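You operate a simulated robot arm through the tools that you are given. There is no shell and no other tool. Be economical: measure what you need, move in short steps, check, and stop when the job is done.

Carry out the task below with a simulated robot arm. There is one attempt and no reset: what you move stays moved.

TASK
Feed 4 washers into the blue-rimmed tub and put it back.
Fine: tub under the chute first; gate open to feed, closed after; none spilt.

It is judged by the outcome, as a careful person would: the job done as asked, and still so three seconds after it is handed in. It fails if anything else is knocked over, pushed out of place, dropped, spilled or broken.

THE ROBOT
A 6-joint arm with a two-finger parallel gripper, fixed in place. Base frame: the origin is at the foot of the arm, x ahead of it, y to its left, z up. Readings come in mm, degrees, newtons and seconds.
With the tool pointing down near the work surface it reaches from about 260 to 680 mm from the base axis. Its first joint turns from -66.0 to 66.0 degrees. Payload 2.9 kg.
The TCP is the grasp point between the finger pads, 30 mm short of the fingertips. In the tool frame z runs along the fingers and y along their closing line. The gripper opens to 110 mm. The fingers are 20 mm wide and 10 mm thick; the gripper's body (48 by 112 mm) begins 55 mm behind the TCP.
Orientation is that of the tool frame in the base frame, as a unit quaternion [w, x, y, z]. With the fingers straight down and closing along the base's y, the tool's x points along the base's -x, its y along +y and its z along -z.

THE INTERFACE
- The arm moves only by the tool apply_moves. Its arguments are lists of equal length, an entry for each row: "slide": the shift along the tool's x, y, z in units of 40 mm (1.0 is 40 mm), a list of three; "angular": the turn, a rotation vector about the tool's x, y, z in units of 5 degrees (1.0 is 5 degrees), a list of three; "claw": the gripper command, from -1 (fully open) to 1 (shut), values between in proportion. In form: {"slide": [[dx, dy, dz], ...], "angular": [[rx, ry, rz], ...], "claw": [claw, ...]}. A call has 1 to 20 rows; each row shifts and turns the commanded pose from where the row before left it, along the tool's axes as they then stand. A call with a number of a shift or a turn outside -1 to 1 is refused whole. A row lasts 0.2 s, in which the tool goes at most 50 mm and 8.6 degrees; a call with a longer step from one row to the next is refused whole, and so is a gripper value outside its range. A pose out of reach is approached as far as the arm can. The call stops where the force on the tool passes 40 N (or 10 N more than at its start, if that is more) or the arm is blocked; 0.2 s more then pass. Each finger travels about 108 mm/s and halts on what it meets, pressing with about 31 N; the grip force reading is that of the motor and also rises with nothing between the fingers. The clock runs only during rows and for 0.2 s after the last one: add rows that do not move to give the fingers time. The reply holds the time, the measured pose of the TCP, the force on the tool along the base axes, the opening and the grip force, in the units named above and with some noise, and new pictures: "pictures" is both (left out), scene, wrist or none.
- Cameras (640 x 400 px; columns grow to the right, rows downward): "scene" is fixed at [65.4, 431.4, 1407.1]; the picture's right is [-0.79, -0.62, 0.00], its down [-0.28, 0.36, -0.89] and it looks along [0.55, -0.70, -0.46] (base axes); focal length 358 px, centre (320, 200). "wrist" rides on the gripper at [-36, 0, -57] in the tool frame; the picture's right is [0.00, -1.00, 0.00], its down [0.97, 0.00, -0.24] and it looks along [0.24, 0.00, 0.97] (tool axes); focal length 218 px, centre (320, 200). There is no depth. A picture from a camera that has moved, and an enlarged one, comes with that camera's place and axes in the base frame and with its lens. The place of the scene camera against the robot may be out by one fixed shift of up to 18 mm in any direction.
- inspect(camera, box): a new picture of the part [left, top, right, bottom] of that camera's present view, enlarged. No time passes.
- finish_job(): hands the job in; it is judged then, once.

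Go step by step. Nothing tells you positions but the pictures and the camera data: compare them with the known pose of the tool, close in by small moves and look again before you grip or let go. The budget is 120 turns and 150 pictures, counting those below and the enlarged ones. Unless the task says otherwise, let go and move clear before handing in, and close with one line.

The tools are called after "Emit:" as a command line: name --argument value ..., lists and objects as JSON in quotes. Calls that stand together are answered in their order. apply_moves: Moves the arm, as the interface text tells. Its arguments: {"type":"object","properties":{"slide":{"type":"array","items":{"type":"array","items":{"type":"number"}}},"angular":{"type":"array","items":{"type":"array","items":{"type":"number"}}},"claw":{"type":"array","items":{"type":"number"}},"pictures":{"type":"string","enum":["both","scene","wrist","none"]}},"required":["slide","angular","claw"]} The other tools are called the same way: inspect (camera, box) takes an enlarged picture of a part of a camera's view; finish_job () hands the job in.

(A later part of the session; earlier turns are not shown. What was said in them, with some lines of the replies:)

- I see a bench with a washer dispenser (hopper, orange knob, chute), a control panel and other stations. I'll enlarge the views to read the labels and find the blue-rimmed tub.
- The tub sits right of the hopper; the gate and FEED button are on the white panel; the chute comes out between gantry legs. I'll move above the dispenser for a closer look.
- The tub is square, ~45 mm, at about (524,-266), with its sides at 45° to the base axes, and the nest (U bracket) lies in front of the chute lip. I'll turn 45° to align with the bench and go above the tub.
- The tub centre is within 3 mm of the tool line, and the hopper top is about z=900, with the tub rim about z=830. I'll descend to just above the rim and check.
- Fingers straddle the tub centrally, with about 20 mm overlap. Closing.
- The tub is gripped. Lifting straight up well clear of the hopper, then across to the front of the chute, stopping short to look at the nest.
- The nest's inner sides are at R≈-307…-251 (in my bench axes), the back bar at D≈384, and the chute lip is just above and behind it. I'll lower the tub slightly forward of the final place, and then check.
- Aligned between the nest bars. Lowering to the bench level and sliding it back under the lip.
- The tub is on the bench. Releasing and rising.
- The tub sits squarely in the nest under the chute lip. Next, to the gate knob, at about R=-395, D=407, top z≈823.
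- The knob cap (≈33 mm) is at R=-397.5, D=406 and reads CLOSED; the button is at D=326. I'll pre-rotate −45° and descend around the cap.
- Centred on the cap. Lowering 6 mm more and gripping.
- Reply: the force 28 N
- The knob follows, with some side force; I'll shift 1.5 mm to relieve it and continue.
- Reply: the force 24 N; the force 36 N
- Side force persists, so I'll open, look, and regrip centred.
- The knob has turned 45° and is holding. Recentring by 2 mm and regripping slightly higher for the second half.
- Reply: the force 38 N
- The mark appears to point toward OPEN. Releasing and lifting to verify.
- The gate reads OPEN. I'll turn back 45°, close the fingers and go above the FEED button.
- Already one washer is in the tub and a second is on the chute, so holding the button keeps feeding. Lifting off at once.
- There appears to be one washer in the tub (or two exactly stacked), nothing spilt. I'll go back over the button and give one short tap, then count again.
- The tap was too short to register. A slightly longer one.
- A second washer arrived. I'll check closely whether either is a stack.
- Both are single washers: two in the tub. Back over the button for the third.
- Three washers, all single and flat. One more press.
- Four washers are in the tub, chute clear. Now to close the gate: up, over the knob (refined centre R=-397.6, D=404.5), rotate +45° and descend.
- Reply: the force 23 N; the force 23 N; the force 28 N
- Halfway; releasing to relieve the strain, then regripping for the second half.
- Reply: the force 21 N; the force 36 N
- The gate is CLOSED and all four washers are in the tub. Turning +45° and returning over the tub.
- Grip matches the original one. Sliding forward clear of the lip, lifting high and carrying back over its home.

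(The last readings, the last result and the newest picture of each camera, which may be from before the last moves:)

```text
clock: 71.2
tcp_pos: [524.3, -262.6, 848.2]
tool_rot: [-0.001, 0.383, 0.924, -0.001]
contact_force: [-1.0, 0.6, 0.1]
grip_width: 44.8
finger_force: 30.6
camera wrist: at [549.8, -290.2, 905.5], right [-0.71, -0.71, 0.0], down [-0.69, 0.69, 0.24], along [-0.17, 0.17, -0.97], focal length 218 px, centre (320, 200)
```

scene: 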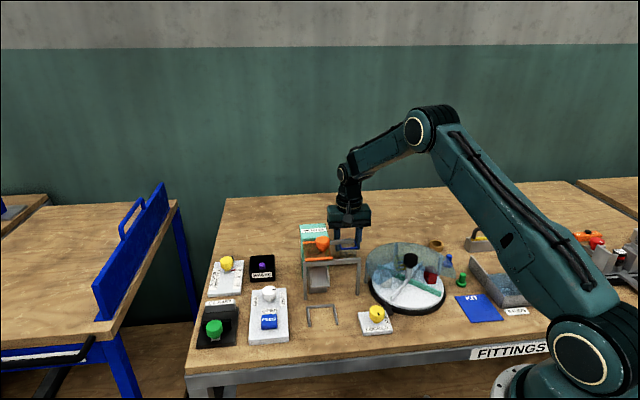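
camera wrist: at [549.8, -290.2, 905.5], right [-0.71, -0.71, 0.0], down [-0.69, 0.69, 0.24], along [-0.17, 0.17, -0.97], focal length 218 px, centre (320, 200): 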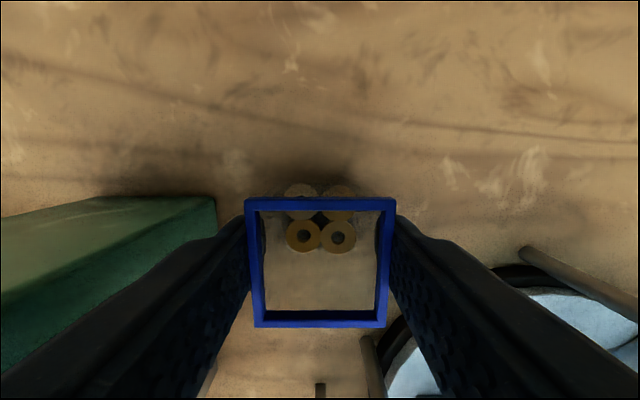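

Over home; lowering the last 6 mm.

Emit:
apply_moves --slide '[[0, -0.015, 0.09], [0, 0, 0.07], [0, 0, 0]]' --angular '[[0, 0, 0], [0, 0, 0], [0, 0, 0]]' --claw '[0.5, 0.5, 0.5]' --pictures "none"

```text
clock: 72.0
tcp_pos: [522.4, -264.3, 842.9]
tool_rot: [-0.001, 0.382, 0.924, 0.0]
contact_force: [0.1, 0.0, -0.6]
grip_width: 44.6
finger_force: 31.2
```

Emit:
apply_moves --slide '[[0, 0, 0.04], [0, 0, 0]]' --angular '[[0, 0, 0], [0, 0, 0]]' --claw '[0.5, 0.5]' --pictures "none"

```text
clock: 72.6
tcp_pos: [523.5, -265.0, 842.1]
tool_rot: [0.001, 0.383, 0.924, 0.0]
contact_force: [-2.5, 2.9, 10.4]
grip_width: 44.8
finger_force: 30.9
```

It is seated. Releasing and rising straight up.

Emit:
apply_moves --slide '[[0, 0, 0], [0, 0, 0], [0, 0, 0], [0, 0, -0.5], [0, 0, -1], [0, 0, -1], [0, 0, -1], [0, 0, -1], [0, 0, 0]]' --angular '[[0, 0, 0], [0, 0, 0], [0, 0, 0], [0, 0, 0], [0, 0, 0], [0, 0, 0], [0, 0, 0], [0, 0, 0], [0, 0, 0]]' --claw '[-0.35, -0.35, -0.35, -0.35, -0.35, -0.35, -0.35, -0.35, -0.35]'

Emit:
inspect --camera "wrist" --box '[220, 140, 380, 240]'

Emit:
inspect --camera "scene" --box '[180, 210, 380, 350]'

```text
clock: 74.6
tcp_pos: [522.7, -266.5, 1019.5]
tool_rot: [0.0, 0.383, 0.924, 0.0]
contact_force: [-1.0, 0.8, -0.1]
grip_width: 74.4
finger_force: 0.0
camera wrist: at [548.9, -292.3, 1077.0], right [-0.71, -0.71, 0.0], down [-0.69, 0.69, 0.24], along [-0.17, 0.17, -0.97], focal length 218 px, centre (320, 200)
```

scene: 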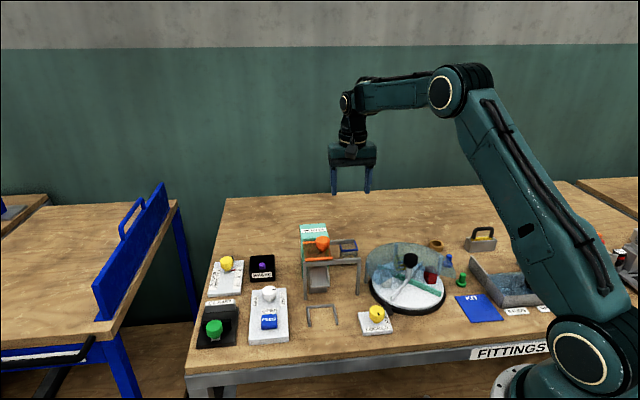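
wrist: 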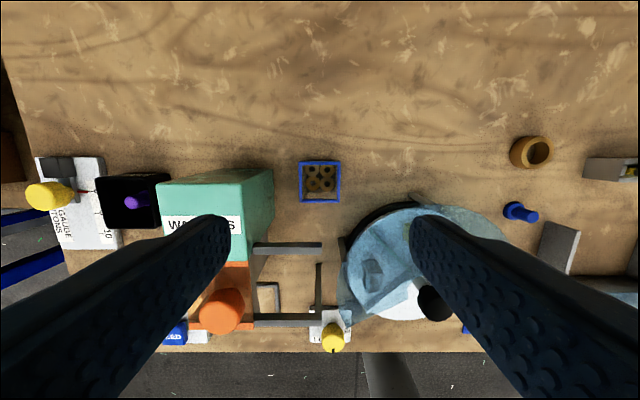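

```text
4.00 times, centred on (300, 190) of wrist
camera zoom: at [548.9, -292.3, 1077.0], right [-0.71, -0.71, 0.0], down [-0.69, 0.69, 0.24], along [-0.17, 0.17, -0.97], focal length 873 px, centre (400, 240)
```

zoom: 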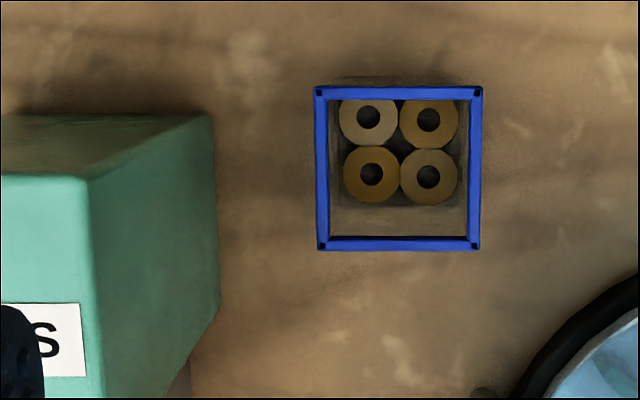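

```text
2.86 times, centred on (280, 280) of scene
camera zoom: at [65.4, 431.4, 1407.1], right [-0.79, -0.62, 0.0], down [-0.28, 0.36, -0.89], along [0.55, -0.7, -0.46], focal length 1023 px, centre (434, -29)
```

zoom: 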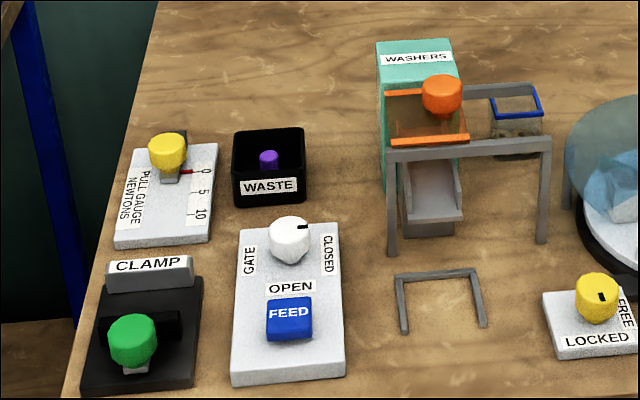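

The tub is back within about 2 mm of its original spot with four washers. The gate is closed, the nest and chute are empty, and the arm is clear, so I'm handing in.

Emit:
finish_job

```text
The job is handed in.
```

I fed four washers into the blue-rimmed tub under the chute, closed the gate, and put the tub back within about 2 mm of where it started, with nothing spilt.
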